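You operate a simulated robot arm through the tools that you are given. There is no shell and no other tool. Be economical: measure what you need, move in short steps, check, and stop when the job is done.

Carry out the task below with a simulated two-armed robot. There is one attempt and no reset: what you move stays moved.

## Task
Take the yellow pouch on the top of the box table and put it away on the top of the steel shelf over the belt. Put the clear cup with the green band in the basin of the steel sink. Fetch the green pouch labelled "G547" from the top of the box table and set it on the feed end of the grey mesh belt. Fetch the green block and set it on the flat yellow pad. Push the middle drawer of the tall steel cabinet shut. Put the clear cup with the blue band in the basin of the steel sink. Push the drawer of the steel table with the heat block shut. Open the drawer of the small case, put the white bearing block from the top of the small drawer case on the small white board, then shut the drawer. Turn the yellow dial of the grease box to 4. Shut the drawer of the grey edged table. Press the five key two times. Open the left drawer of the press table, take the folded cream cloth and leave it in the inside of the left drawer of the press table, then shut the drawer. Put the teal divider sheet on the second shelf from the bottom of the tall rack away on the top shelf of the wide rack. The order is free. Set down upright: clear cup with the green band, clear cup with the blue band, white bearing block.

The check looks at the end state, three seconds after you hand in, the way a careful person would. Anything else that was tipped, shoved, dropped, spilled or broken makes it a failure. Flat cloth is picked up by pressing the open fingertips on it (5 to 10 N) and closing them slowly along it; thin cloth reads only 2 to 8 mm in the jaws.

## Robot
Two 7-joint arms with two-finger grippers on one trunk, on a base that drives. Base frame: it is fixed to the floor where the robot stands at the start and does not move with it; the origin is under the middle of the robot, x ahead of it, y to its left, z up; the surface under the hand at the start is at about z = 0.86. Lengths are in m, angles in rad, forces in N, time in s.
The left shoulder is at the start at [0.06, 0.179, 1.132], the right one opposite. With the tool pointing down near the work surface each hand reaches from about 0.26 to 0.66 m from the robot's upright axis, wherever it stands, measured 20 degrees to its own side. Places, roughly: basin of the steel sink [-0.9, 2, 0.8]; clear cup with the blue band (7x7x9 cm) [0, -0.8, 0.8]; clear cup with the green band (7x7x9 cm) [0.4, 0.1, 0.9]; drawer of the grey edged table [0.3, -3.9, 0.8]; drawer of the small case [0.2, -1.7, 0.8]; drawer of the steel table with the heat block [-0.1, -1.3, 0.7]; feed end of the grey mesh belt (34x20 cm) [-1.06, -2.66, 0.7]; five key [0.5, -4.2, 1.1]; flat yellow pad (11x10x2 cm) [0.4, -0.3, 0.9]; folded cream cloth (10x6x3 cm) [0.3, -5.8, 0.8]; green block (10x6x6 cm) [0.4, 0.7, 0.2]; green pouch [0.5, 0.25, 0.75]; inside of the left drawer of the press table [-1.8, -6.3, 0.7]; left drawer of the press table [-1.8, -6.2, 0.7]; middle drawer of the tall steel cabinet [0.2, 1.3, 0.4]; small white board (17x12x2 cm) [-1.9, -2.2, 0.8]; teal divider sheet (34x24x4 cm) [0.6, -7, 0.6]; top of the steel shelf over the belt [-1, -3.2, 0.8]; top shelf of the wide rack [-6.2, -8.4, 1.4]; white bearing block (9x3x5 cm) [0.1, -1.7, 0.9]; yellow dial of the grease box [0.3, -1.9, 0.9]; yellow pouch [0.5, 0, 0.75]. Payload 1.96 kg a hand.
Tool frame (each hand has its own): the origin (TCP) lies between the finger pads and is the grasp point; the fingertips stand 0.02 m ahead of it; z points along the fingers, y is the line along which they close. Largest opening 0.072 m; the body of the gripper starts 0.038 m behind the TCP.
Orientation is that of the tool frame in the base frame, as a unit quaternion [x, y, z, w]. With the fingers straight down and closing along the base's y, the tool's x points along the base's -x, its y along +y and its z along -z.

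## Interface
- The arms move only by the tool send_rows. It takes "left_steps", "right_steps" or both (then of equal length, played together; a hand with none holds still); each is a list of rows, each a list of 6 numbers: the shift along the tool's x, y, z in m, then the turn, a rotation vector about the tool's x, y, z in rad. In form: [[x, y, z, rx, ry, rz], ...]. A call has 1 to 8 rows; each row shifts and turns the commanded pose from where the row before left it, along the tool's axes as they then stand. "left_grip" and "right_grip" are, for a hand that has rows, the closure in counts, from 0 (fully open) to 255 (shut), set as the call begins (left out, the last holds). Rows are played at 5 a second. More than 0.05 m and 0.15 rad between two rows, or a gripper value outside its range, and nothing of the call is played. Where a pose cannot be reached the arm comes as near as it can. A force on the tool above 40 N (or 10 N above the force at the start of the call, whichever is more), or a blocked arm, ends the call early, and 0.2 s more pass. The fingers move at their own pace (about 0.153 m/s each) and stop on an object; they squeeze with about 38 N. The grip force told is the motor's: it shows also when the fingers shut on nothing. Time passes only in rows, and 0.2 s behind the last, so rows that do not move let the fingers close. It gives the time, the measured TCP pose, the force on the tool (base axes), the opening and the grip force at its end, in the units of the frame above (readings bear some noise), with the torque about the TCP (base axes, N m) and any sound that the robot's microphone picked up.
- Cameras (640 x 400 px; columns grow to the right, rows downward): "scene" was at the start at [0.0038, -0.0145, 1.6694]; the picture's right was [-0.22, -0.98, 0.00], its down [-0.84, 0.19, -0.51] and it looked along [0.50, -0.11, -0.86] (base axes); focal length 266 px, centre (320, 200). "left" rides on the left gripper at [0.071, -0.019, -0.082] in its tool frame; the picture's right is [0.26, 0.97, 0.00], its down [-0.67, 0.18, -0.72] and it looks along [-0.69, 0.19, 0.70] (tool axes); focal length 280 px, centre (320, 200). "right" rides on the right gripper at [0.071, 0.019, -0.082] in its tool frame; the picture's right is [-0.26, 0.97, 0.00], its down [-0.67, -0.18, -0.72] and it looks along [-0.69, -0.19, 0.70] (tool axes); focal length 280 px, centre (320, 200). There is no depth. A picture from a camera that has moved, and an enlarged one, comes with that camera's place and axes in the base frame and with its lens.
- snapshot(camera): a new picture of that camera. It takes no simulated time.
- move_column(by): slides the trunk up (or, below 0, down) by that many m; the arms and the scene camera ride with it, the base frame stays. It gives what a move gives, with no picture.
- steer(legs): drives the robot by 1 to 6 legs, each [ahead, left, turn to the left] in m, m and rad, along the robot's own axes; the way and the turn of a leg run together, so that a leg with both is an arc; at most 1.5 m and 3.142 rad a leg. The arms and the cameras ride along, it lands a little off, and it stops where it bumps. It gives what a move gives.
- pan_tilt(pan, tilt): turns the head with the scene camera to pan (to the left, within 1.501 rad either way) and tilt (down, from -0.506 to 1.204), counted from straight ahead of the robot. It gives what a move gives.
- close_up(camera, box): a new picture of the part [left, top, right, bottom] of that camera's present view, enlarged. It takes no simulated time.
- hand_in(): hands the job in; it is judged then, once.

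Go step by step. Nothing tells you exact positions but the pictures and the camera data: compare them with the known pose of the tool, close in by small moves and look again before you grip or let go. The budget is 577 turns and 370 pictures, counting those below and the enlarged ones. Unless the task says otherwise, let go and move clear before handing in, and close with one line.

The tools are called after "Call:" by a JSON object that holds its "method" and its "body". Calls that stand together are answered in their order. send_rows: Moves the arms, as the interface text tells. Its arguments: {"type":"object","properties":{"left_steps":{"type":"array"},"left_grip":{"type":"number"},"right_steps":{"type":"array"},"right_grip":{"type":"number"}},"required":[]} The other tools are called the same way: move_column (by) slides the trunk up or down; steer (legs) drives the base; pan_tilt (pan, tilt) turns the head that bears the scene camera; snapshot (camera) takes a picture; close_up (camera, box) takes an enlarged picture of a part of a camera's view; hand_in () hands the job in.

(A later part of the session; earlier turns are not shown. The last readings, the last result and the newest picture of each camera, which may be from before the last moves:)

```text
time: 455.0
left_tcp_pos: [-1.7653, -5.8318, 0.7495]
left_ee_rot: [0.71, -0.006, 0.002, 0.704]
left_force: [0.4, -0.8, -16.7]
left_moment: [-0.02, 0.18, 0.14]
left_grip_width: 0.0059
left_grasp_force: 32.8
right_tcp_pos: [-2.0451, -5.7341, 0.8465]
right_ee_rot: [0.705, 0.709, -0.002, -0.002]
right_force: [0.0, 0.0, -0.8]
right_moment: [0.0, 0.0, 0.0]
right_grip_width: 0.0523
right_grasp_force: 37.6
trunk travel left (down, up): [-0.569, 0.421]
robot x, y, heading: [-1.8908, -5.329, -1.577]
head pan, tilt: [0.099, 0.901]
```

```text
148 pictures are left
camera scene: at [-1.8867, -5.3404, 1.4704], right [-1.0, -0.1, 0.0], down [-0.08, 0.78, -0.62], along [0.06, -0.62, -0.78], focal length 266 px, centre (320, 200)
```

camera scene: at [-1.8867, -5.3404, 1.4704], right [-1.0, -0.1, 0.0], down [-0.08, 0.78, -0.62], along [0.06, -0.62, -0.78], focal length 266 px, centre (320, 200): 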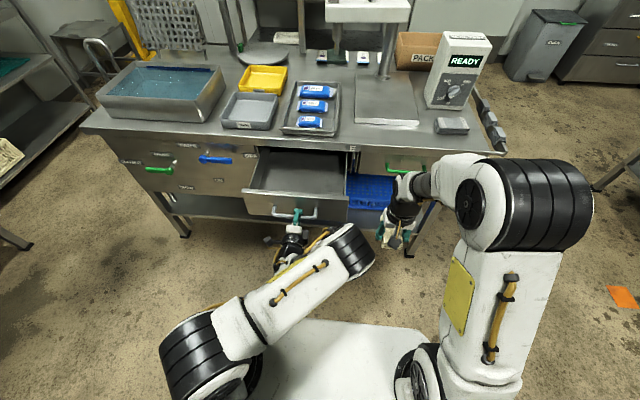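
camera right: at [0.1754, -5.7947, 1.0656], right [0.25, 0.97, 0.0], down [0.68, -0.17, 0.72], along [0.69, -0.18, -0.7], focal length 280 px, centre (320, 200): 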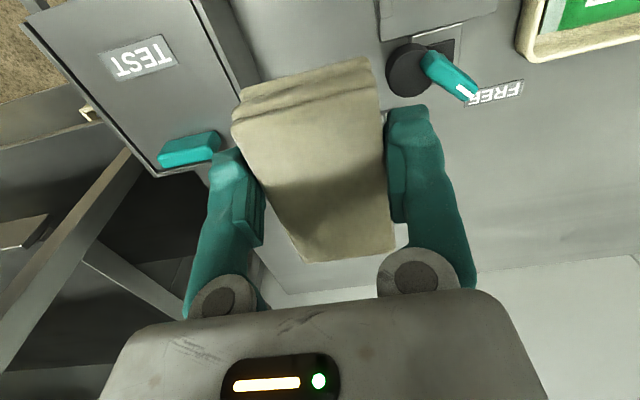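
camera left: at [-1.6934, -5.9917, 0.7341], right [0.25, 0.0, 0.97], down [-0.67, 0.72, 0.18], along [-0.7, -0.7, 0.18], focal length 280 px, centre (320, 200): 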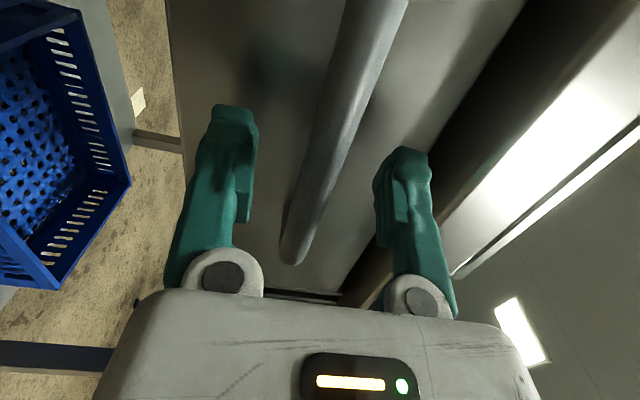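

Drawer is open ~24 cm and empty. Release the handle and back the left hand off.

Call:
{"method": "send_rows", "body": {"left_steps": [[0, 0, 0, 0, 0, 0], [0, 0, 0, 0, 0, 0], [0, 0, -0.045, 0, 0, 0], [0, 0, -0.045, 0, 0, 0], [0, 0.04, -0.02, 0, 0, 0], [0, 0.045, 0, 0, 0, 0], [0, 0.045, 0, 0, 0, 0]], "left_grip": 70}}

Call:
{"method": "move_column", "body": {"by": 0.3}}

Call:
{"method": "steer", "body": {"legs": [[0, 0.27, 0]]}}

Call:
{"method": "snapshot", "body": {"camera": "scene"}}

```text
time: 456.6
left_tcp_pos: [-1.7747, -5.7393, 0.8645]
left_ee_rot: [0.71, -0.006, 0.003, 0.704]
left_force: [0.0, -0.1, 0.7]
left_moment: [0.01, 0.03, -0.01]
left_grip_width: 0.0523
left_grasp_force: 0.0
left hand out of reach, approached as far as the arm can: row 7
right_tcp_pos: [-2.048, -5.7344, 0.8458]
right_ee_rot: [0.705, 0.71, -0.001, -0.001]
right_force: [-0.3, -0.1, -0.7]
right_moment: [-0.01, 0.0, 0.0]
right_grip_width: 0.0525
right_grasp_force: 37.6
trunk travel left (down, up): [-0.569, 0.421]
robot x, y, heading: [-1.8901, -5.3216, -1.572]
head pan, tilt: [0.099, 0.901]
```

```text
time: 459.6
left_tcp_pos: [-1.775, -5.7397, 1.1648]
left_ee_rot: [0.709, -0.006, 0.002, 0.705]
left_force: [-0.3, 0.3, 0.1]
left_moment: [-0.01, -0.01, -0.01]
left_grip_width: 0.0522
left_grasp_force: 0.0
right_tcp_pos: [-2.0467, -5.7356, 1.1453]
right_ee_rot: [0.705, 0.709, -0.001, -0.002]
right_force: [-1.0, 0.0, -0.6]
right_moment: [-0.01, 0.02, 0.01]
right_grip_width: 0.0522
right_grasp_force: 37.8
trunk travel left (down, up): [-0.869, 0.121]
robot x, y, heading: [-1.8888, -5.3241, -1.574]
head pan, tilt: [0.099, 0.901]
```

```text
time: 461.5
left_tcp_pos: [-1.5041, -5.7394, 1.164]
left_ee_rot: [0.709, -0.004, 0.004, 0.705]
left_force: [-0.4, 0.8, -0.1]
left_moment: [-0.03, -0.03, 0.0]
left_grip_width: 0.0524
left_grasp_force: 0.1
right_tcp_pos: [-1.7766, -5.7356, 1.1452]
right_ee_rot: [0.704, 0.711, -0.001, -0.001]
right_force: [1.0, 0.3, -1.1]
right_moment: [-0.01, 0.0, 0.01]
right_grip_width: 0.0523
right_grasp_force: 37.6
trunk travel left (down, up): [-0.869, 0.121]
robot x, y, heading: [-1.6233, -5.3255, -1.571]
head pan, tilt: [0.099, 0.901]
```

```text
147 pictures are left
camera scene: at [-1.6203, -5.34, 1.7705], right [-0.99, -0.1, 0.0], down [-0.08, 0.78, -0.62], along [0.06, -0.62, -0.78], focal length 266 px, centre (320, 200)
```

scene: 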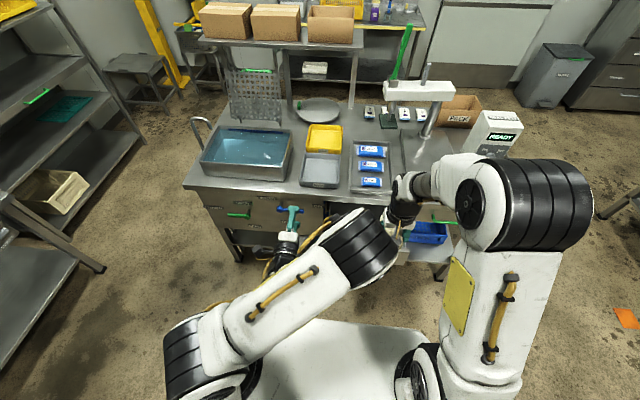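

Call:
{"method": "steer", "body": {"legs": [[0.15, 0, 0]]}}

Call:
{"method": "send_rows", "body": {"right_steps": [[-0.04, 0, 0, 0, 0, 0], [-0.04, 0, 0.02, 0, 0, 0], [-0.03, 0, 0.03, 0, 0, 0], [0, 0, 0.04, 0, 0, 0], [0, 0, 0.04, 0, 0, 0], [0, 0, 0, 0, 0, 0]]}}

Call:
{"method": "snapshot", "body": {"camera": "right"}}

Call:
{"method": "snapshot", "body": {"camera": "scene"}}

```text
time: 462.9
left_tcp_pos: [-1.5039, -5.8882, 1.165]
left_ee_rot: [0.708, -0.005, 0.005, 0.706]
left_force: [0.5, 0.4, 0.5]
left_moment: [0.02, 0.0, 0.01]
left_grip_width: 0.0524
left_grasp_force: 0.0
right_tcp_pos: [-1.7756, -5.8834, 1.1461]
right_ee_rot: [0.704, 0.71, -0.002, -0.001]
right_force: [0.1, 0.2, -0.4]
right_moment: [-0.01, 0.02, -0.03]
right_grip_width: 0.0525
right_grasp_force: 38.0
trunk travel left (down, up): [-0.869, 0.121]
robot x, y, heading: [-1.6228, -5.4746, -1.568]
head pan, tilt: [0.099, 0.901]
```

```text
time: 464.3
left_tcp_pos: [-1.5027, -5.8882, 1.1648]
left_ee_rot: [0.709, -0.004, 0.003, 0.705]
left_force: [0.2, 0.1, -0.2]
left_moment: [0.02, -0.01, 0.0]
left_grip_width: 0.0522
left_grasp_force: 0.0
right_tcp_pos: [-1.7766, -5.9969, 1.0141]
right_ee_rot: [0.703, 0.711, -0.002, -0.001]
right_force: [0.2, 0.4, -1.3]
right_moment: [-0.04, -0.01, 0.0]
right_grip_width: 0.0524
right_grasp_force: 38.0
trunk travel left (down, up): [-0.869, 0.121]
robot x, y, heading: [-1.6235, -5.4755, -1.571]
head pan, tilt: [0.099, 0.901]
```

```text
146 pictures are left
camera right: at [-1.7568, -5.9248, 1.0976], right [0.97, -0.25, 0.0], down [-0.17, -0.68, 0.72], along [-0.18, -0.69, -0.7], focal length 280 px, centre (320, 200)
```

right: 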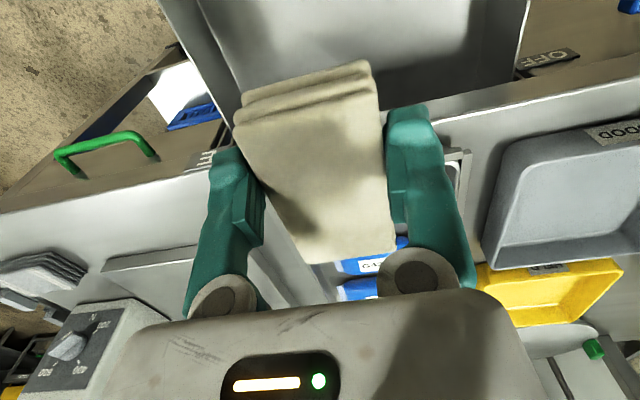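

```text
145 pictures are left
camera scene: at [-1.6184, -5.4901, 1.7705], right [-0.99, -0.1, 0.0], down [-0.08, 0.78, -0.62], along [0.06, -0.62, -0.78], focal length 266 px, centre (320, 200)
```

scene: 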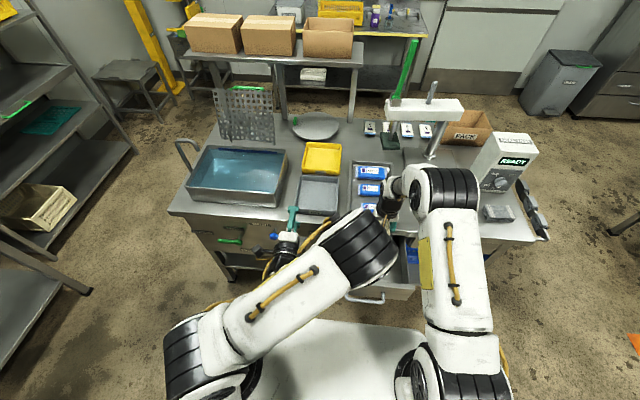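

Call:
{"method": "send_rows", "body": {"right_steps": [[0.005, -0.015, 0.04, 0, 0, 0], [0, 0, 0.045, 0, 0, 0], [0, 0, 0.045, 0, 0, 0], [0, 0, 0, 0, 0, 0]]}}

Call:
{"method": "move_column", "body": {"by": -0.08}}

Call:
{"method": "snapshot", "body": {"camera": "right"}}

Call:
{"method": "close_up", "body": {"camera": "scene", "box": [320, 160, 480, 320]}}

```text
time: 465.3
left_tcp_pos: [-1.5042, -5.8884, 1.164]
left_ee_rot: [0.709, -0.005, 0.003, 0.705]
left_force: [-0.4, -0.1, -0.2]
left_moment: [0.02, 0.0, -0.03]
left_grip_width: 0.0523
left_grasp_force: 0.1
right_tcp_pos: [-1.7918, -5.9935, 0.8869]
right_ee_rot: [0.704, 0.71, -0.002, -0.001]
right_force: [-0.3, 0.4, -0.8]
right_moment: [0.02, 0.01, -0.01]
right_grip_width: 0.0522
right_grasp_force: 38.1
trunk travel left (down, up): [-0.869, 0.121]
robot x, y, heading: [-1.6249, -5.4732, -1.565]
head pan, tilt: [0.099, 0.901]
```

```text
time: 466.4
left_tcp_pos: [-1.5042, -5.8891, 1.0847]
left_ee_rot: [0.709, -0.005, 0.004, 0.705]
left_force: [0.3, -0.1, -0.1]
left_moment: [-0.02, 0.05, 0.0]
left_grip_width: 0.052
left_grasp_force: 0.1
right_tcp_pos: [-1.7915, -5.9931, 0.8085]
right_ee_rot: [0.704, 0.71, -0.002, -0.001]
right_force: [0.9, -0.1, -0.2]
right_moment: [0.02, 0.0, 0.02]
right_grip_width: 0.0523
right_grasp_force: 38.1
trunk travel left (down, up): [-0.789, 0.201]
robot x, y, heading: [-1.6231, -5.4708, -1.569]
head pan, tilt: [0.099, 0.901]
```

```text
144 pictures are left
camera right: at [-1.7731, -5.9219, 0.8914], right [0.97, -0.25, 0.0], down [-0.17, -0.68, 0.72], along [-0.18, -0.69, -0.7], focal length 280 px, centre (320, 200)
```

right: 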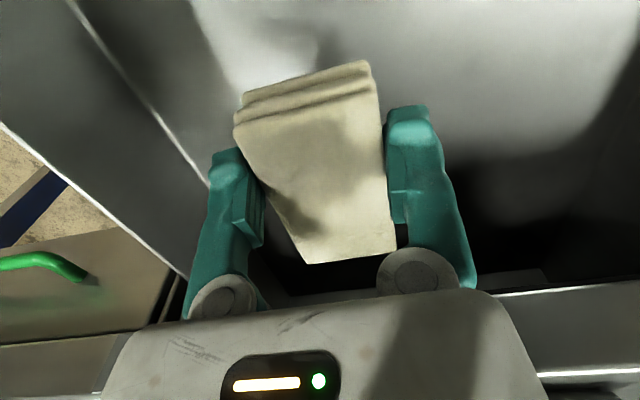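

```text
2.50 times, centred on (400, 240) of scene
camera zoom: at [-1.6184, -5.4901, 1.6905], right [-0.99, -0.1, 0.0], down [-0.08, 0.78, -0.62], along [0.06, -0.62, -0.78], focal length 664 px, centre (120, 100)
```

zoom: 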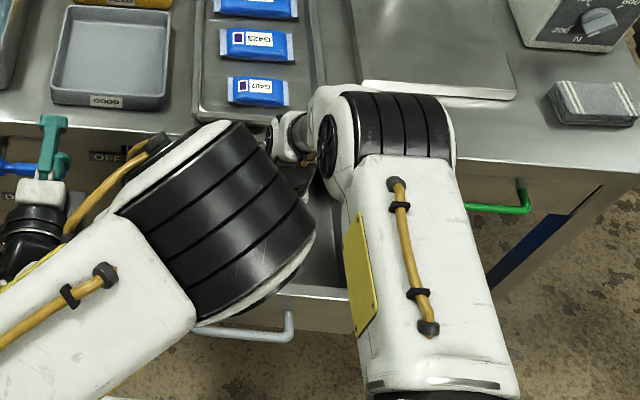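

Call:
{"method": "send_rows", "body": {"right_steps": [[0, 0.02, 0, 0, 0, 0], [0, 0, 0, 0, 0, 0]]}}

Call:
{"method": "move_column", "body": {"by": -0.05}}

Call:
{"method": "snapshot", "body": {"camera": "right"}}

```text
time: 467.0
left_tcp_pos: [-1.5047, -5.8905, 1.0844]
left_ee_rot: [0.709, -0.005, 0.004, 0.705]
left_force: [0.4, -0.6, 0.5]
left_moment: [-0.01, 0.03, 0.05]
left_grip_width: 0.052
left_grasp_force: 0.0
right_tcp_pos: [-1.7712, -5.9929, 0.8085]
right_ee_rot: [0.704, 0.71, -0.001, 0.0]
right_force: [0.0, 1.4, 0.2]
right_moment: [-0.02, 0.02, 0.02]
right_grip_width: 0.0524
right_grasp_force: 37.7
trunk travel left (down, up): [-0.789, 0.201]
robot x, y, heading: [-1.622, -5.4746, -1.571]
head pan, tilt: [0.099, 0.901]
```

```text
time: 468.0
left_tcp_pos: [-1.5035, -5.8903, 1.0337]
left_ee_rot: [0.709, -0.005, 0.004, 0.705]
left_force: [0.4, 0.6, -0.1]
left_moment: [-0.01, -0.02, 0.02]
left_grip_width: 0.0522
left_grasp_force: 0.0
right_tcp_pos: [-1.7713, -5.9938, 0.7574]
right_ee_rot: [0.703, 0.711, -0.001, -0.001]
right_force: [-0.4, -0.4, -0.7]
right_moment: [0.01, 0.02, -0.03]
right_grip_width: 0.0522
right_grasp_force: 37.8
trunk travel left (down, up): [-0.739, 0.251]
robot x, y, heading: [-1.6231, -5.4728, -1.568]
head pan, tilt: [0.099, 0.901]
```

```text
142 pictures are left
camera right: at [-1.7528, -5.9214, 0.841], right [0.97, -0.25, 0.0], down [-0.17, -0.68, 0.72], along [-0.18, -0.69, -0.7], focal length 280 px, centre (320, 200)
```

right: 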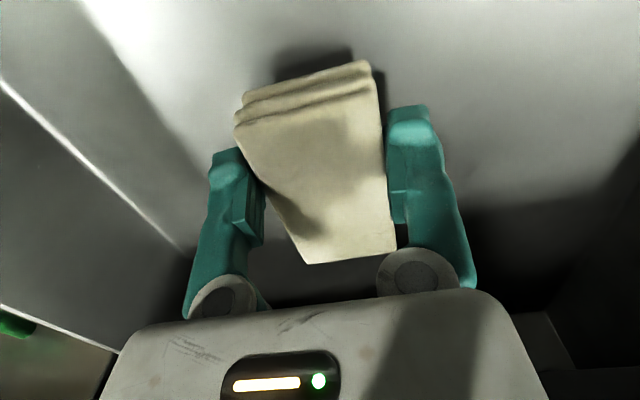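

Call:
{"method": "move_column", "body": {"by": -0.02}}

Call:
{"method": "snapshot", "body": {"camera": "right"}}

```text
time: 468.6
left_tcp_pos: [-1.5019, -5.8893, 1.0148]
left_ee_rot: [0.709, -0.006, 0.004, 0.705]
left_force: [-0.3, -0.8, -0.5]
left_moment: [0.02, 0.02, 0.02]
left_grip_width: 0.0523
left_grasp_force: 0.1
right_tcp_pos: [-1.771, -5.9973, 0.7435]
right_ee_rot: [0.703, 0.711, -0.006, 0.002]
right_force: [0.4, 1.1, 18.3]
right_moment: [0.62, 0.03, 0.0]
right_grip_width: 0.0524
right_grasp_force: 38.1
trunk travel left (down, up): [-0.719, 0.271]
robot x, y, heading: [-1.6246, -5.4732, -1.571]
head pan, tilt: [0.099, 0.901]
stopped: the force on the tool passed its limit at 41 N (the readings are from after the stop); the commanded pose is now the measured one
```

```text
141 pictures are left
camera right: at [-1.7529, -5.9248, 0.8252], right [0.97, -0.25, 0.0], down [-0.17, -0.67, 0.72], along [-0.18, -0.7, -0.69], focal length 280 px, centre (320, 200)
```

right: 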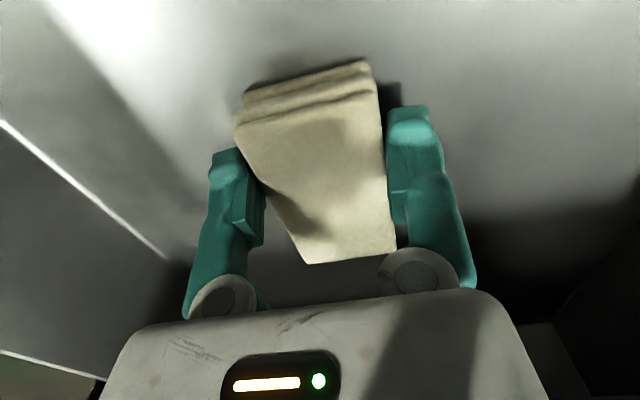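

Call:
{"method": "send_rows", "body": {"right_steps": [[0, 0, 0, 0, 0, 0], [0, 0, 0, 0, 0, 0], [0, 0, 0, 0, 0, 0]], "right_grip": 0}}

Call:
{"method": "move_column", "body": {"by": 0.25}}

Call:
{"method": "snapshot", "body": {"camera": "right"}}

```text
time: 469.4
left_tcp_pos: [-1.5034, -5.889, 1.0139]
left_ee_rot: [0.71, -0.005, 0.004, 0.704]
left_force: [-0.3, 0.3, -0.3]
left_moment: [-0.02, 0.02, 0.01]
left_grip_width: 0.0521
left_grasp_force: 0.0
right_tcp_pos: [-1.771, -5.9977, 0.7427]
right_ee_rot: [0.705, 0.71, -0.005, 0.001]
right_force: [0.6, -0.5, -0.1]
right_moment: [0.02, -0.01, 0.01]
right_grip_width: 0.072
right_grasp_force: 0.1
trunk travel left (down, up): [-0.719, 0.271]
robot x, y, heading: [-1.6217, -5.4787, -1.568]
head pan, tilt: [0.099, 0.901]
```

```text
time: 472.0
left_tcp_pos: [-1.5041, -5.8906, 1.2643]
left_ee_rot: [0.709, -0.005, 0.002, 0.705]
left_force: [0.4, 0.2, -0.7]
left_moment: [0.03, 0.01, 0.01]
left_grip_width: 0.0522
left_grasp_force: 0.1
right_tcp_pos: [-1.7721, -5.9984, 0.9916]
right_ee_rot: [0.704, 0.71, -0.004, 0.002]
right_force: [0.2, 0.2, 0.3]
right_moment: [0.02, -0.01, -0.02]
right_grip_width: 0.0719
right_grasp_force: 0.1
trunk travel left (down, up): [-0.969, 0.021]
robot x, y, heading: [-1.6244, -5.4745, -1.569]
head pan, tilt: [0.099, 0.901]
```

```text
140 pictures are left
camera right: at [-1.7532, -5.9249, 1.0738], right [0.97, -0.25, 0.0], down [-0.17, -0.67, 0.72], along [-0.18, -0.7, -0.69], focal length 280 px, centre (320, 200)
```

right: 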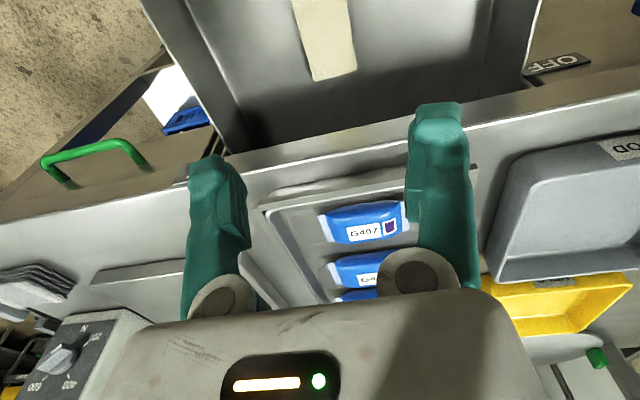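

Cloth lies in the drawer. Back away, set the left fist to push the handle bar.

Call:
{"method": "steer", "body": {"legs": [[-0.2, 0, 0], [0, -0.25, 0]]}}

Call:
{"method": "send_rows", "body": {"right_steps": [[0.045, 0, -0.02, 0, 0, 0], [0.045, 0, -0.02, 0, 0, 0], [0.045, 0, -0.02, 0, 0, 0], [0.03, 0, -0.03, 0, 0, 0], [0, 0, -0.045, 0, 0, 0], [0, 0, -0.045, 0, 0, 0]], "left_steps": [[0, -0.045, 0, 0, 0, 0], [0, -0.045, 0, 0, 0, 0], [0, -0.045, 0, 0, 0, 0], [0, -0.02, 0, 0, 0, 0], [0, 0, 0, 0, 0, 0], [0, 0, 0, 0, 0, 0]], "left_grip": 255}}

Call:
{"method": "move_column", "body": {"by": -0.355}}

Call:
{"method": "snapshot", "body": {"camera": "scene"}}

Call:
{"method": "snapshot", "body": {"camera": "left"}}

```text
time: 475.0
left_tcp_pos: [-1.7494, -5.6876, 1.2638]
left_ee_rot: [0.71, -0.006, 0.002, 0.704]
left_force: [0.5, -0.2, 0.6]
left_moment: [-0.01, 0.01, -0.01]
left_grip_width: 0.0523
left_grasp_force: 0.0
right_tcp_pos: [-2.0184, -5.7942, 0.9937]
right_ee_rot: [0.705, 0.709, -0.005, 0.002]
right_force: [-0.5, 0.2, 0.1]
right_moment: [0.0, -0.01, -0.01]
right_grip_width: 0.0718
right_grasp_force: 0.1
trunk travel left (down, up): [-0.969, 0.021]
robot x, y, heading: [-1.8703, -5.2725, -1.573]
head pan, tilt: [0.099, 0.901]
```

```text
time: 476.4
left_tcp_pos: [-1.7482, -5.6857, 1.1103]
left_ee_rot: [0.71, -0.006, 0.003, 0.704]
left_force: [0.4, 0.5, -0.1]
left_moment: [0.05, 0.01, 0.02]
left_grip_width: 0.0
left_grasp_force: 29.5
right_tcp_pos: [-2.0172, -5.6277, 1.1715]
right_ee_rot: [0.705, 0.709, -0.005, 0.002]
right_force: [0.8, 0.3, 0.0]
right_moment: [-0.03, 0.0, 0.02]
right_grip_width: 0.0719
right_grasp_force: 0.1
trunk travel left (down, up): [-0.969, 0.021]
robot x, y, heading: [-1.8692, -5.2719, -1.57]
head pan, tilt: [0.099, 0.901]
```

```text
time: 479.8
left_tcp_pos: [-1.7482, -5.6869, 0.7549]
left_ee_rot: [0.71, -0.006, 0.002, 0.705]
left_force: [-0.1, 0.4, 0.5]
left_moment: [-0.04, 0.01, -0.04]
left_grip_width: 0.0001
left_grasp_force: 30.0
right_tcp_pos: [-2.0179, -5.6302, 0.8146]
right_ee_rot: [0.705, 0.709, -0.005, 0.002]
right_force: [-0.5, 0.5, 0.2]
right_moment: [0.01, -0.01, -0.02]
right_grip_width: 0.0719
right_grasp_force: 0.2
trunk travel left (down, up): [-0.614, 0.376]
robot x, y, heading: [-1.8672, -5.2715, -1.577]
head pan, tilt: [0.099, 0.901]
```

```text
139 pictures are left
camera scene: at [-1.8636, -5.2876, 1.516], right [-1.0, -0.1, 0.0], down [-0.08, 0.78, -0.62], along [0.06, -0.62, -0.78], focal length 266 px, centre (320, 200)
```

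scene: 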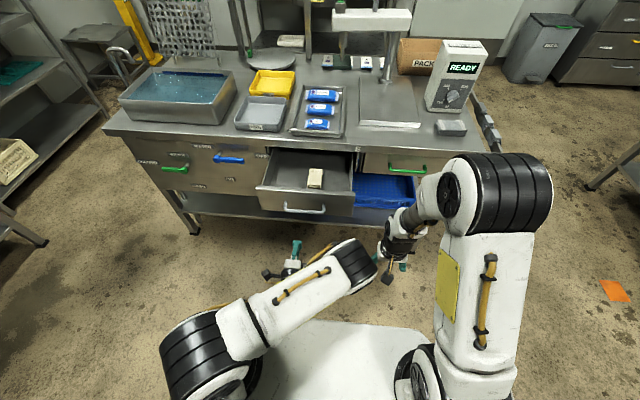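

```text
138 pictures are left
camera left: at [-1.6776, -5.6056, 0.7379], right [0.25, -0.01, 0.97], down [-0.67, 0.72, 0.18], along [-0.7, -0.7, 0.17], focal length 280 px, centre (320, 200)
```

left: 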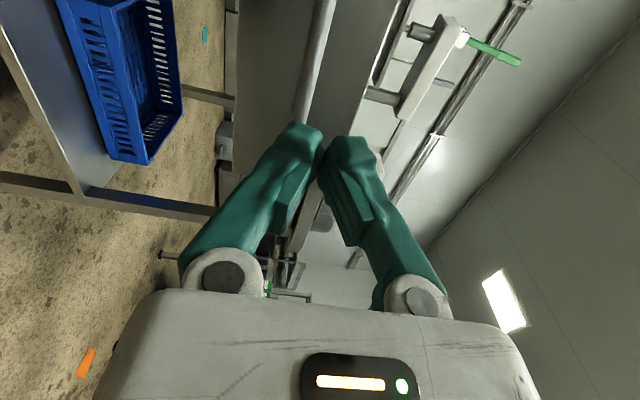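

Call:
{"method": "send_rows", "body": {"left_steps": [[0.004, -0.003, 0, 0, 0, 0], [0, 0, 0, 0, 0, 0]]}}

Call:
{"method": "steer", "body": {"legs": [[0.3, 0, 0]]}}

Call:
{"method": "snapshot", "body": {"camera": "scene"}}

```text
time: 480.4
left_tcp_pos: [-1.745, -5.6877, 0.7516]
left_ee_rot: [0.709, -0.006, 0.003, 0.705]
left_force: [-1.0, 0.2, -0.2]
left_moment: [0.0, -0.04, 0.0]
left_grip_width: 0.0
left_grasp_force: 30.2
right_tcp_pos: [-2.0172, -5.6295, 0.816]
right_ee_rot: [0.705, 0.709, -0.004, 0.002]
right_force: [0.0, 0.4, 0.7]
right_moment: [0.01, -0.03, -0.01]
right_grip_width: 0.0719
right_grasp_force: 0.0
trunk travel left (down, up): [-0.614, 0.376]
robot x, y, heading: [-1.8674, -5.2728, -1.574]
head pan, tilt: [0.099, 0.901]
```

```text
time: 482.5
left_tcp_pos: [-1.7478, -5.9871, 0.7519]
left_ee_rot: [0.71, -0.007, 0.001, 0.704]
left_force: [0.1, -0.2, -0.3]
left_moment: [-0.02, 0.02, -0.03]
left_grip_width: 0.0002
left_grasp_force: 29.3
right_tcp_pos: [-2.0208, -5.9284, 0.8148]
right_ee_rot: [0.706, 0.708, -0.004, 0.002]
right_force: [0.1, 0.3, -0.9]
right_moment: [-0.01, 0.01, -0.01]
right_grip_width: 0.0722
right_grasp_force: 0.1
trunk travel left (down, up): [-0.614, 0.376]
robot x, y, heading: [-1.8722, -5.57, -1.581]
head pan, tilt: [0.099, 0.901]
```

```text
137 pictures are left
camera scene: at [-1.865, -5.588, 1.516], right [-1.0, -0.09, 0.0], down [-0.07, 0.78, -0.62], along [0.06, -0.62, -0.78], focal length 266 px, centre (320, 200)
```

scene: 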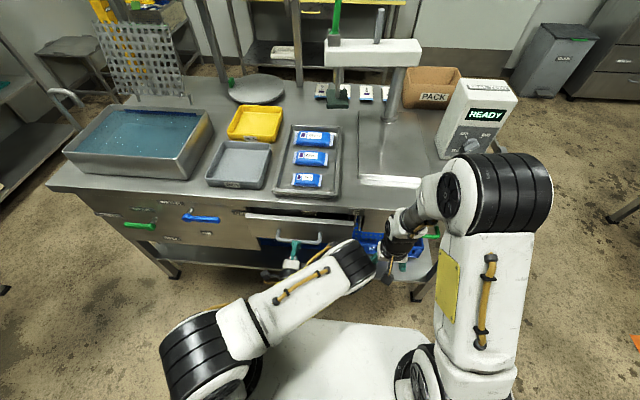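

Call:
{"method": "send_rows", "body": {"left_steps": [[0, 0, 0.02, 0, 0, 0], [0, 0, 0.02, 0, 0, 0], [0, 0, 0.015, 0, 0, 0], [0, 0, 0.01, 0, 0, 0], [0, 0, 0.008, 0, 0, 0], [0, 0, 0.006, 0, 0, 0]]}}

Call:
{"method": "close_up", "body": {"camera": "scene", "box": [220, 170, 400, 290]}}

```text
time: 483.6
left_tcp_pos: [-1.7472, -6.0491, 0.7507]
left_ee_rot: [0.713, -0.007, 0.003, 0.701]
left_force: [0.1, 21.9, 10.6]
left_moment: [-0.16, 0.1, -0.1]
left_grip_width: 0.006
left_grasp_force: 29.9
right_tcp_pos: [-2.0208, -5.9243, 0.8171]
right_ee_rot: [0.706, 0.708, -0.005, 0.003]
right_force: [-0.4, -0.1, -0.7]
right_moment: [-0.02, -0.01, 0.01]
right_grip_width: 0.0721
right_grasp_force: 0.1
trunk travel left (down, up): [-0.614, 0.376]
robot x, y, heading: [-1.8681, -5.5706, -1.575]
head pan, tilt: [0.099, 0.901]
stopped in row 5 (left hand): the force on the tool passed its limit at 51 N (the readings are from after the stop); the commanded pose is now the measured one
```

```text
3.33 times, centred on (310, 230) of scene
camera zoom: at [-1.8659, -5.581, 1.5165], right [-1.0, -0.09, 0.0], down [-0.07, 0.78, -0.62], along [0.06, -0.62, -0.78], focal length 886 px, centre (353, 100)
```

zoom: 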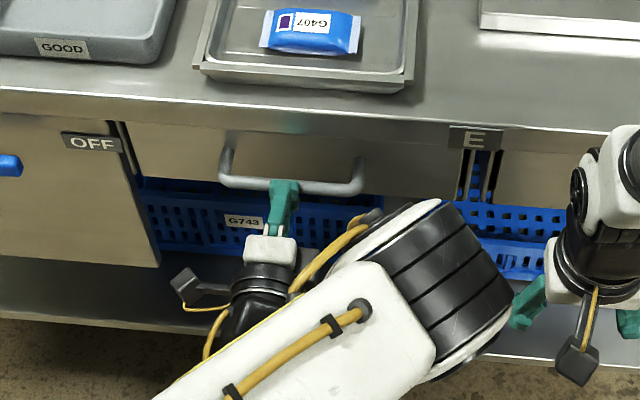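

Call:
{"method": "send_rows", "body": {"left_steps": [[0, 0, 0.004, 0, 0, 0], [0, 0, 0.004, 0, 0, 0], [0, 0, 0, 0, 0, 0]]}}

Call:
{"method": "steer", "body": {"legs": [[-0.25, 0, 0]]}}

Call:
{"method": "close_up", "body": {"camera": "scene", "box": [240, 120, 380, 210]}}

```text
time: 484.1
left_tcp_pos: [-1.7482, -6.0495, 0.75]
left_ee_rot: [0.713, -0.009, 0.004, 0.701]
left_force: [0.8, 24.6, 17.1]
left_moment: [-0.28, 0.15, -0.17]
left_grip_width: 0.006
left_grasp_force: 30.2
right_tcp_pos: [-2.0207, -5.9224, 0.8169]
right_ee_rot: [0.706, 0.709, -0.006, 0.004]
right_force: [0.0, -0.5, -0.2]
right_moment: [-0.02, 0.0, -0.02]
right_grip_width: 0.0722
right_grasp_force: 0.1
trunk travel left (down, up): [-0.614, 0.376]
robot x, y, heading: [-1.8695, -5.5664, -1.577]
head pan, tilt: [0.099, 0.901]
stopped in row 1 (left hand): the force on the tool passed its limit at 43 N (the readings are from after the stop); the commanded pose is now the measured one
```

```text
time: 485.9
left_tcp_pos: [-1.745, -5.8043, 0.7474]
left_ee_rot: [0.715, -0.006, 0.003, 0.699]
left_force: [0.0, 0.1, -0.2]
left_moment: [0.02, 0.02, 0.0]
left_grip_width: 0.0004
left_grasp_force: 29.7
right_tcp_pos: [-2.0176, -5.6784, 0.8172]
right_ee_rot: [0.704, 0.71, -0.005, 0.002]
right_force: [0.0, 0.0, 0.2]
right_moment: [-0.01, 0.0, 0.02]
right_grip_width: 0.072
right_grasp_force: 0.0
trunk travel left (down, up): [-0.614, 0.376]
robot x, y, heading: [-1.8678, -5.324, -1.573]
head pan, tilt: [0.099, 0.901]
```

```text
4.44 times, centred on (310, 165) of scene
camera zoom: at [-1.8642, -5.3357, 1.516], right [-1.0, -0.1, 0.0], down [-0.08, 0.78, -0.62], along [0.06, -0.62, -0.78], focal length 1181 px, centre (364, 356)
```

zoom: 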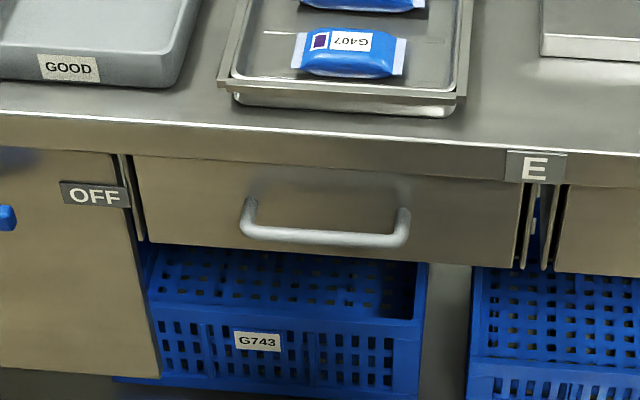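

Drawer is shut with the cloth inside. Last: the teal sheet on the tall rack. Drive around to it.

Call:
{"method": "move_column", "body": {"by": 0.2}}

Call:
{"method": "steer", "body": {"legs": [[0, 1.4, 0], [1.4, 0, 0], [0.1, 0, 0]]}}

Call:
{"method": "pan_tilt", "body": {"pan": 1.2, "tilt": 0.7}}

Call:
{"method": "snapshot", "body": {"camera": "scene"}}

```text
time: 488.0
left_tcp_pos: [-1.7445, -5.8044, 0.9455]
left_ee_rot: [0.715, -0.006, 0.004, 0.699]
left_force: [0.1, 0.7, 0.1]
left_moment: [0.0, -0.02, -0.01]
left_grip_width: 0.0001
left_grasp_force: 29.5
right_tcp_pos: [-2.0169, -5.6792, 1.0167]
right_ee_rot: [0.704, 0.71, -0.005, 0.001]
right_force: [0.3, 1.2, -0.5]
right_moment: [0.02, -0.04, -0.02]
right_grip_width: 0.0719
right_grasp_force: 0.0
trunk travel left (down, up): [-0.814, 0.176]
robot x, y, heading: [-1.8672, -5.3214, -1.571]
head pan, tilt: [0.099, 0.901]
```

```text
time: 502.4
left_tcp_pos: [-0.3183, -7.3088, 0.947]
left_ee_rot: [0.715, 0.001, 0.011, 0.699]
left_force: [-0.1, -0.2, -0.1]
left_moment: [0.0, -0.01, 0.01]
left_grip_width: 0.0
left_grasp_force: 29.6
right_tcp_pos: [-0.5946, -7.1884, 1.0154]
right_ee_rot: [0.696, 0.718, -0.004, 0.002]
right_force: [0.7, -0.4, -1.1]
right_moment: [0.03, 0.0, -0.02]
right_grip_width: 0.0719
right_grasp_force: 0.1
trunk travel left (down, up): [-0.814, 0.176]
robot x, y, heading: [-0.4548, -6.826, -1.555]
head pan, tilt: [0.099, 0.901]
```

```text
time: 503.7
left_tcp_pos: [-0.3192, -7.3085, 0.9475]
left_ee_rot: [0.715, 0.001, 0.011, 0.699]
left_force: [0.4, -1.0, 0.1]
left_moment: [-0.01, -0.02, 0.02]
left_grip_width: 0.0
left_grasp_force: 30.0
right_tcp_pos: [-0.5941, -7.1883, 1.0158]
right_ee_rot: [0.697, 0.717, -0.005, 0.001]
right_force: [-0.3, -0.1, -0.1]
right_moment: [0.0, -0.02, -0.02]
right_grip_width: 0.0719
right_grasp_force: 0.0
trunk travel left (down, up): [-0.814, 0.176]
robot x, y, heading: [-0.4508, -6.8283, -1.548]
head pan, tilt: [1.201, 0.7]
```

```text
134 pictures are left
camera scene: at [-0.3762, -6.7981, 1.7322], right [-0.34, -0.94, 0.0], down [-0.6, 0.22, -0.76], along [0.72, -0.26, -0.64], focal length 266 px, centre (320, 200)
```

scene: 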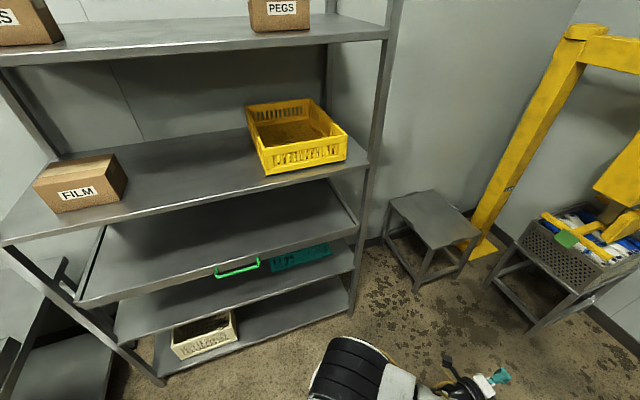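

Call:
{"method": "close_up", "body": {"camera": "scene", "box": [180, 210, 380, 340]}}

Call:
{"method": "steer", "body": {"legs": [[0, 0, 1.548]]}}

Call:
{"method": "pan_tilt", "body": {"pan": -0.2, "tilt": 0.7}}

Call:
{"method": "move_column", "body": {"by": -0.35}}

Call:
{"method": "snapshot", "body": {"camera": "scene"}}

```text
3.08 times, centred on (280, 275) of scene
camera zoom: at [-0.3762, -6.7981, 1.7322], right [-0.34, -0.94, 0.0], down [-0.6, 0.22, -0.76], along [0.72, -0.26, -0.64], focal length 818 px, centre (443, -31)
```

zoom: 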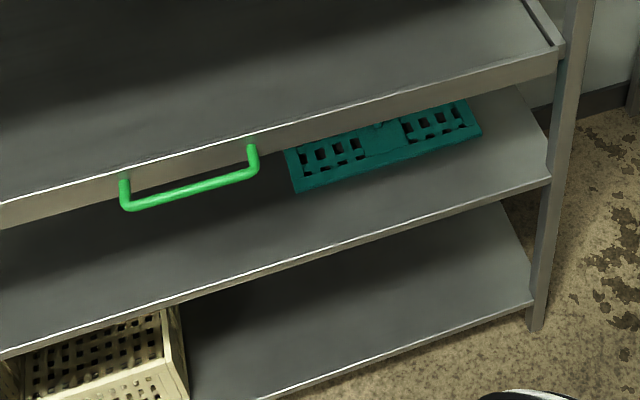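

```text
time: 507.9
left_tcp_pos: [0.0295, -6.703, 0.9469]
left_ee_rot: [0.509, 0.502, 0.498, 0.49]
left_force: [-0.5, 0.4, 0.4]
left_moment: [0.04, -0.06, 0.0]
left_grip_width: 0.0001
left_grasp_force: 29.1
right_tcp_pos: [-0.0949, -6.9744, 1.0157]
right_ee_rot: [-0.006, 1.0, -0.001, 0.005]
right_force: [-0.3, 0.4, -0.4]
right_moment: [0.0, 0.01, -0.02]
right_grip_width: 0.0719
right_grasp_force: 0.1
trunk travel left (down, up): [-0.814, 0.176]
robot x, y, heading: [-0.4516, -6.8274, 0.002]
head pan, tilt: [1.201, 0.7]
```

```text
time: 509.4
left_tcp_pos: [0.0298, -6.7003, 0.9463]
left_ee_rot: [0.509, 0.502, 0.498, 0.49]
left_force: [0.3, -0.6, -0.4]
left_moment: [0.0, 0.0, 0.02]
left_grip_width: 0.0
left_grasp_force: 29.6
right_tcp_pos: [-0.0955, -6.9753, 1.0159]
right_ee_rot: [-0.006, 1.0, -0.002, 0.004]
right_force: [0.6, 0.4, -0.5]
right_moment: [-0.01, 0.01, 0.04]
right_grip_width: 0.0721
right_grasp_force: 0.1
trunk travel left (down, up): [-0.814, 0.176]
robot x, y, heading: [-0.4532, -6.827, -0.002]
head pan, tilt: [-0.201, 0.7]
```

```text
time: 512.9
left_tcp_pos: [0.0285, -6.701, 0.5975]
left_ee_rot: [0.509, 0.503, 0.498, 0.49]
left_force: [-0.2, -0.7, -0.8]
left_moment: [-0.02, 0.03, 0.0]
left_grip_width: 0.0001
left_grasp_force: 29.5
right_tcp_pos: [-0.0956, -6.9754, 0.6658]
right_ee_rot: [-0.006, 1.0, -0.003, 0.004]
right_force: [-0.9, -0.1, 0.3]
right_moment: [0.0, 0.01, 0.01]
right_grip_width: 0.072
right_grasp_force: 0.2
trunk travel left (down, up): [-0.464, 0.526]
robot x, y, heading: [-0.4542, -6.8251, 0.006]
head pan, tilt: [-0.201, 0.7]
```

```text
132 pictures are left
camera scene: at [-0.4314, -6.8454, 1.3822], right [-0.19, -0.98, 0.0], down [-0.63, 0.13, -0.76], along [0.75, -0.15, -0.64], focal length 266 px, centre (320, 200)
```

scene: 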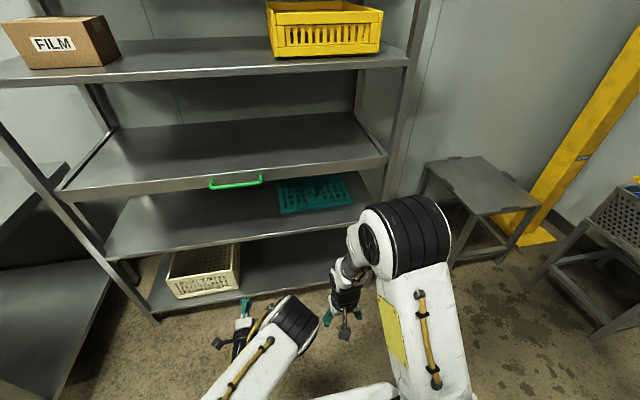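

Call:
{"method": "close_up", "body": {"camera": "scene", "box": [220, 140, 400, 250]}}

Call:
{"method": "snapshot", "body": {"camera": "left"}}

Call:
{"method": "snapshot", "body": {"camera": "right"}}

```text
3.56 times, centred on (310, 195) of scene
camera zoom: at [-0.4314, -6.8454, 1.3822], right [-0.19, -0.98, 0.0], down [-0.63, 0.13, -0.76], along [0.75, -0.15, -0.64], focal length 945 px, centre (356, 218)
```

zoom: 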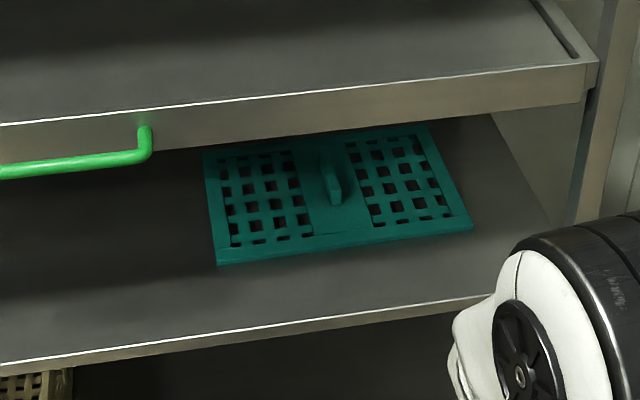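

```text
130 pictures are left
camera left: at [-0.0535, -6.631, 0.5811], right [0.02, 0.25, 0.97], down [-0.71, -0.68, 0.19], along [0.7, -0.69, 0.16], focal length 280 px, centre (320, 200)
```

left: 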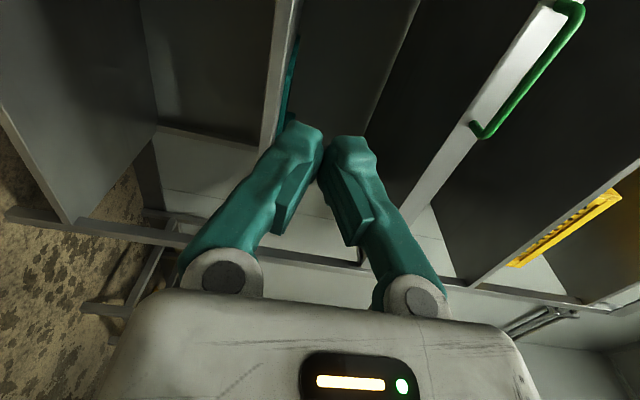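

```text
129 pictures are left
camera right: at [-0.1674, -6.9557, 0.748], right [0.25, 0.97, 0.0], down [0.67, -0.17, 0.72], along [0.7, -0.18, -0.69], focal length 280 px, centre (320, 200)
```

right: 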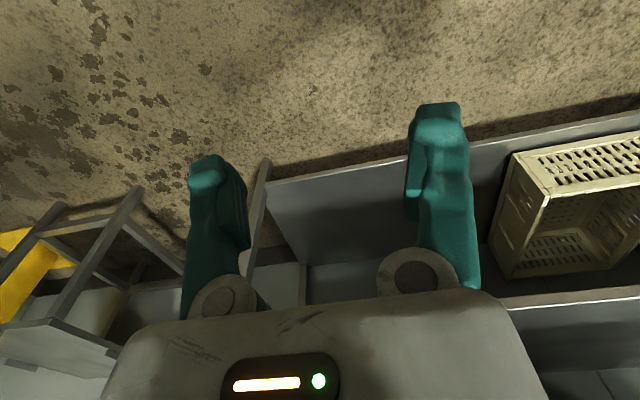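

The sheet (x 0.47–0.715, y -6.85…-7.18, top z≈0.57) has a central fin along x at y≈-7.01. I'll take it with the left hand pointing forward, rolled so its camera is on top and the jaws close along y.

Call:
{"method": "send_rows", "body": {"left_steps": [[0, 0, 0, 0, 0, 0.145], [0, 0, 0, 0, 0, 0.145], [0, 0, 0, 0, 0, 0.145], [0, 0, 0, 0, 0, 0.145], [0, 0, 0, 0, 0, 0.145], [0, 0, 0, 0, 0, 0.145], [0, 0, 0, 0, 0, 0.145], [0, 0, 0, 0, 0, 0.145]]}}

Call:
{"method": "send_rows", "body": {"left_steps": [[0, 0, 0, 0, 0, 0.145], [0, 0, 0, 0, 0, 0.145], [0, 0, 0, 0, 0, 0.12], [0, 0, 0, 0, -0.13, 0], [0, 0, 0, 0, -0.13, 0], [0, 0, 0, 0, 0, 0]], "left_grip": 100}}

Call:
{"method": "snapshot", "body": {"camera": "left"}}

```text
time: 514.6
left_tcp_pos: [0.0291, -6.7016, 0.5968]
left_ee_rot: [0.701, 0.142, 0.686, 0.135]
left_force: [-0.1, 0.4, 0.1]
left_moment: [0.01, 0.0, 0.0]
left_grip_width: 0.0002
left_grasp_force: 29.5
right_tcp_pos: [-0.0941, -6.9744, 0.6657]
right_ee_rot: [-0.006, 1.0, -0.002, 0.005]
right_force: [-0.1, 0.0, 0.4]
right_moment: [0.0, -0.02, 0.0]
right_grip_width: 0.0721
right_grasp_force: 0.1
trunk travel left (down, up): [-0.464, 0.526]
robot x, y, heading: [-0.4513, -6.832, 0.001]
head pan, tilt: [-0.201, 0.7]
```

```text
time: 516.0
left_tcp_pos: [0.0279, -6.7011, 0.5957]
left_ee_rot: [0.801, -0.004, 0.599, -0.006]
left_force: [0.3, -0.2, 0.4]
left_moment: [0.0, 0.02, 0.04]
left_grip_width: 0.0437
left_grasp_force: 0.1
right_tcp_pos: [-0.0955, -6.9745, 0.6667]
right_ee_rot: [-0.006, 1.0, -0.002, 0.004]
right_force: [0.9, 0.5, 0.4]
right_moment: [0.03, 0.01, -0.02]
right_grip_width: 0.072
right_grasp_force: 0.1
trunk travel left (down, up): [-0.464, 0.526]
robot x, y, heading: [-0.4578, -6.8262, 0.003]
head pan, tilt: [-0.201, 0.7]
```

```text
128 pictures are left
camera left: at [-0.03, -6.6845, 0.688], right [0.08, -0.97, 0.24], down [-0.88, -0.18, -0.45], along [0.48, -0.17, -0.86], focal length 280 px, centre (320, 200)
```

left: 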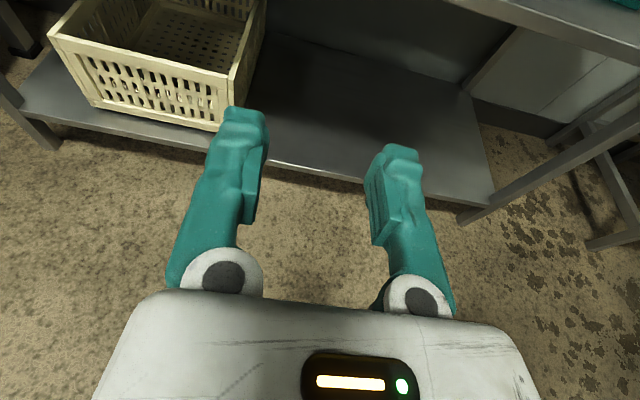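

Call:
{"method": "send_rows", "body": {"left_steps": [[0.02, 0, 0, 0, 0, 0], [0, 0, 0, 0, 0, 0]]}}

Call:
{"method": "steer", "body": {"legs": [[0, -0.315, 0], [0.3, 0, 0]]}}

Call:
{"method": "snapshot", "body": {"camera": "left"}}

Call:
{"method": "snapshot", "body": {"camera": "scene"}}

```text
time: 516.6
left_tcp_pos: [0.0344, -6.7026, 0.6166]
left_ee_rot: [0.8, -0.003, 0.601, -0.006]
left_force: [0.3, -0.6, 0.5]
left_moment: [-0.01, 0.0, -0.03]
left_grip_width: 0.0439
left_grasp_force: 0.0
right_tcp_pos: [-0.0957, -6.9748, 0.6659]
right_ee_rot: [-0.006, 1.0, -0.003, 0.004]
right_force: [0.6, -0.9, 0.3]
right_moment: [0.02, -0.02, 0.0]
right_grip_width: 0.0721
right_grasp_force: 0.2
trunk travel left (down, up): [-0.464, 0.526]
robot x, y, heading: [-0.4506, -6.8272, 0.001]
head pan, tilt: [-0.201, 0.7]
```

```text
time: 520.4
left_tcp_pos: [0.3378, -7.0167, 0.6164]
left_ee_rot: [0.8, -0.005, 0.6, -0.005]
left_force: [1.2, -0.4, 0.8]
left_moment: [0.01, 0.01, 0.0]
left_grip_width: 0.044
left_grasp_force: 0.0
right_tcp_pos: [0.2073, -7.2906, 0.6663]
right_ee_rot: [-0.005, 1.0, -0.001, 0.005]
right_force: [0.0, -0.3, 0.5]
right_moment: [-0.01, 0.01, -0.01]
right_grip_width: 0.0722
right_grasp_force: 0.1
trunk travel left (down, up): [-0.464, 0.526]
robot x, y, heading: [-0.1501, -7.1432, 0.005]
head pan, tilt: [-0.201, 0.7]
```

```text
127 pictures are left
camera left: at [0.2791, -6.9995, 0.7075], right [0.07, -0.97, 0.24], down [-0.88, -0.18, -0.45], along [0.48, -0.18, -0.86], focal length 280 px, centre (320, 200)
```

left: 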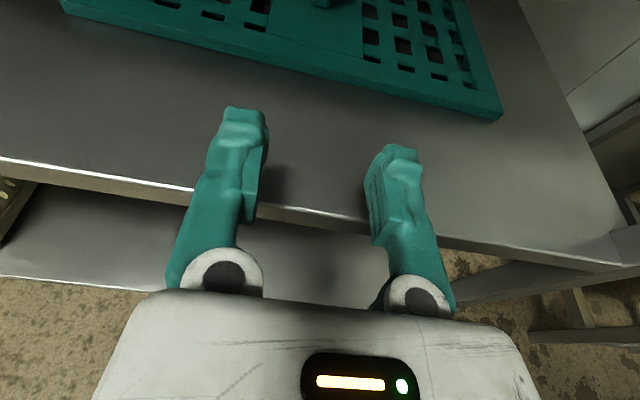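

```text
126 pictures are left
camera scene: at [-0.1283, -7.1587, 1.3821], right [-0.2, -0.98, 0.0], down [-0.63, 0.13, -0.76], along [0.75, -0.15, -0.64], focal length 266 px, centre (320, 200)
```

scene: 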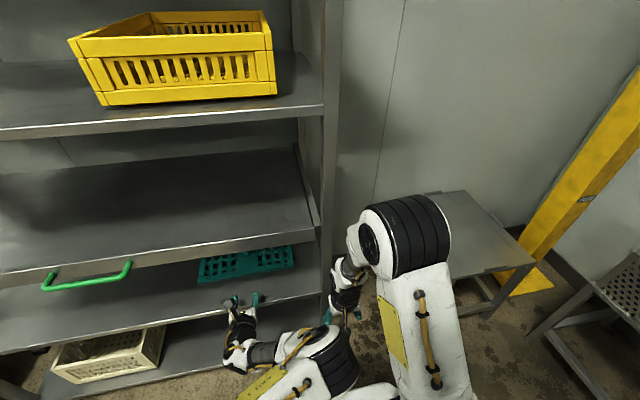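

Call:
{"method": "send_rows", "body": {"right_steps": [[0, -0.04, -0.025, 0, 0, 0], [0, -0.04, -0.025, 0, 0, 0], [0, -0.04, -0.025, 0, 0, 0], [0, -0.04, -0.025, 0, 0, 0], [0, -0.04, -0.025, 0, 0, 0], [0, 0, 0, 0, 0, 0]]}}

Call:
{"method": "steer", "body": {"legs": [[0.13, 0, 0]]}}

Call:
{"method": "snapshot", "body": {"camera": "left"}}

```text
time: 521.8
left_tcp_pos: [0.3388, -7.0175, 0.6162]
left_ee_rot: [0.8, -0.005, 0.6, -0.005]
left_force: [0.0, 0.2, -0.8]
left_moment: [0.0, 0.01, -0.01]
left_grip_width: 0.0441
left_grasp_force: 0.1
right_tcp_pos: [0.2058, -7.4906, 0.7932]
right_ee_rot: [-0.004, 1.0, -0.002, 0.005]
right_force: [0.3, 0.1, -0.5]
right_moment: [-0.04, 0.02, -0.02]
right_grip_width: 0.072
right_grasp_force: 0.0
trunk travel left (down, up): [-0.464, 0.526]
robot x, y, heading: [-0.1507, -7.1382, -0.0]
head pan, tilt: [-0.201, 0.7]
```

```text
time: 523.1
left_tcp_pos: [0.4697, -7.0193, 0.6162]
left_ee_rot: [0.8, -0.006, 0.601, -0.004]
left_force: [0.8, 0.2, -0.6]
left_moment: [0.0, 0.02, 0.01]
left_grip_width: 0.0437
left_grasp_force: 0.1
right_tcp_pos: [0.3368, -7.4913, 0.7911]
right_ee_rot: [-0.004, 1.0, -0.002, 0.003]
right_force: [0.4, 0.7, -0.7]
right_moment: [-0.01, -0.03, 0.02]
right_grip_width: 0.0721
right_grasp_force: 0.2
trunk travel left (down, up): [-0.464, 0.526]
robot x, y, heading: [-0.02, -7.1432, 0.001]
head pan, tilt: [-0.201, 0.7]
```

```text
125 pictures are left
camera left: at [0.4104, -7.0005, 0.7073], right [0.07, -0.97, 0.24], down [-0.88, -0.17, -0.45], along [0.48, -0.18, -0.86], focal length 280 px, centre (320, 200)
```

left: 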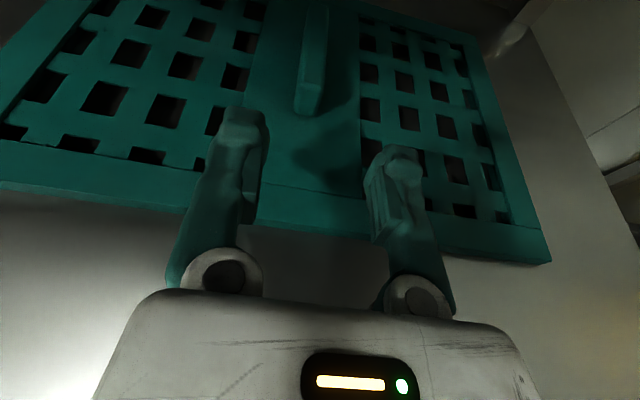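

Call:
{"method": "send_rows", "body": {"left_steps": [[-0.005, -0.006, 0.01, 0, 0, 0], [0, 0, 0, 0, 0, 0]]}}

Call:
{"method": "steer", "body": {"legs": [[0.045, 0, 0]]}}

Call:
{"method": "send_rows", "body": {"left_steps": [[0.003, 0, 0.03, 0, 0, 0], [0.003, 0, 0.02, 0, 0, 0], [0, 0, 0, 0, 0, 0]]}}

Call:
{"method": "snapshot", "body": {"camera": "left"}}

```text
time: 523.7
left_tcp_pos: [0.4764, -7.0102, 0.6084]
left_ee_rot: [0.799, -0.006, 0.601, -0.004]
left_force: [0.3, 0.3, 0.3]
left_moment: [0.0, 0.0, 0.01]
left_grip_width: 0.0437
left_grasp_force: 0.1
right_tcp_pos: [0.336, -7.4906, 0.792]
right_ee_rot: [-0.004, 1.0, -0.002, 0.004]
right_force: [-0.1, -0.6, 0.9]
right_moment: [-0.02, -0.01, -0.01]
right_grip_width: 0.072
right_grasp_force: 0.1
trunk travel left (down, up): [-0.464, 0.526]
robot x, y, heading: [-0.0216, -7.1391, -0.003]
head pan, tilt: [-0.201, 0.7]
```

```text
time: 524.6
left_tcp_pos: [0.5225, -7.0138, 0.6078]
left_ee_rot: [0.8, -0.005, 0.6, -0.004]
left_force: [-0.5, 0.4, 0.8]
left_moment: [-0.02, -0.01, -0.01]
left_grip_width: 0.0439
left_grasp_force: 0.1
right_tcp_pos: [0.3832, -7.4912, 0.792]
right_ee_rot: [-0.002, 1.0, -0.001, 0.003]
right_force: [0.9, -0.4, 0.4]
right_moment: [-0.03, 0.0, 0.02]
right_grip_width: 0.0721
right_grasp_force: 0.1
trunk travel left (down, up): [-0.464, 0.526]
robot x, y, heading: [0.0268, -7.1429, -0.006]
head pan, tilt: [-0.201, 0.7]
```

```text
time: 525.4
left_tcp_pos: [0.5733, -7.0137, 0.6]
left_ee_rot: [0.799, -0.006, 0.601, -0.004]
left_force: [-0.2, 0.4, -0.4]
left_moment: [0.03, -0.03, 0.0]
left_grip_width: 0.0436
left_grasp_force: 0.1
right_tcp_pos: [0.3816, -7.4915, 0.7926]
right_ee_rot: [-0.002, 1.0, -0.001, 0.005]
right_force: [-0.4, -0.5, -0.5]
right_moment: [-0.01, -0.05, 0.01]
right_grip_width: 0.072
right_grasp_force: 0.1
trunk travel left (down, up): [-0.464, 0.526]
robot x, y, heading: [0.0252, -7.1408, 0.0]
head pan, tilt: [-0.201, 0.7]
```

```text
124 pictures are left
camera left: at [0.5138, -6.9951, 0.6905], right [0.07, -0.97, 0.24], down [-0.88, -0.17, -0.45], along [0.48, -0.18, -0.86], focal length 280 px, centre (320, 200)
```

left: 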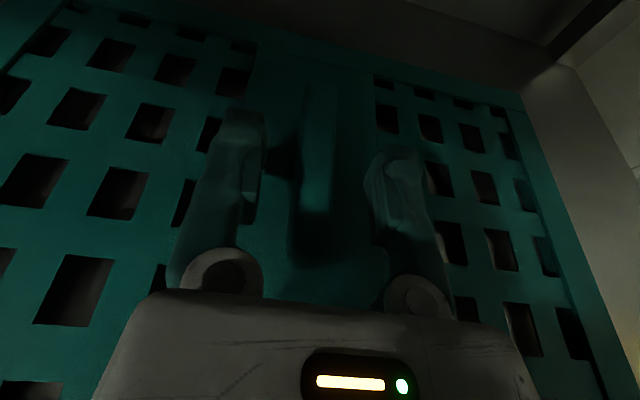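

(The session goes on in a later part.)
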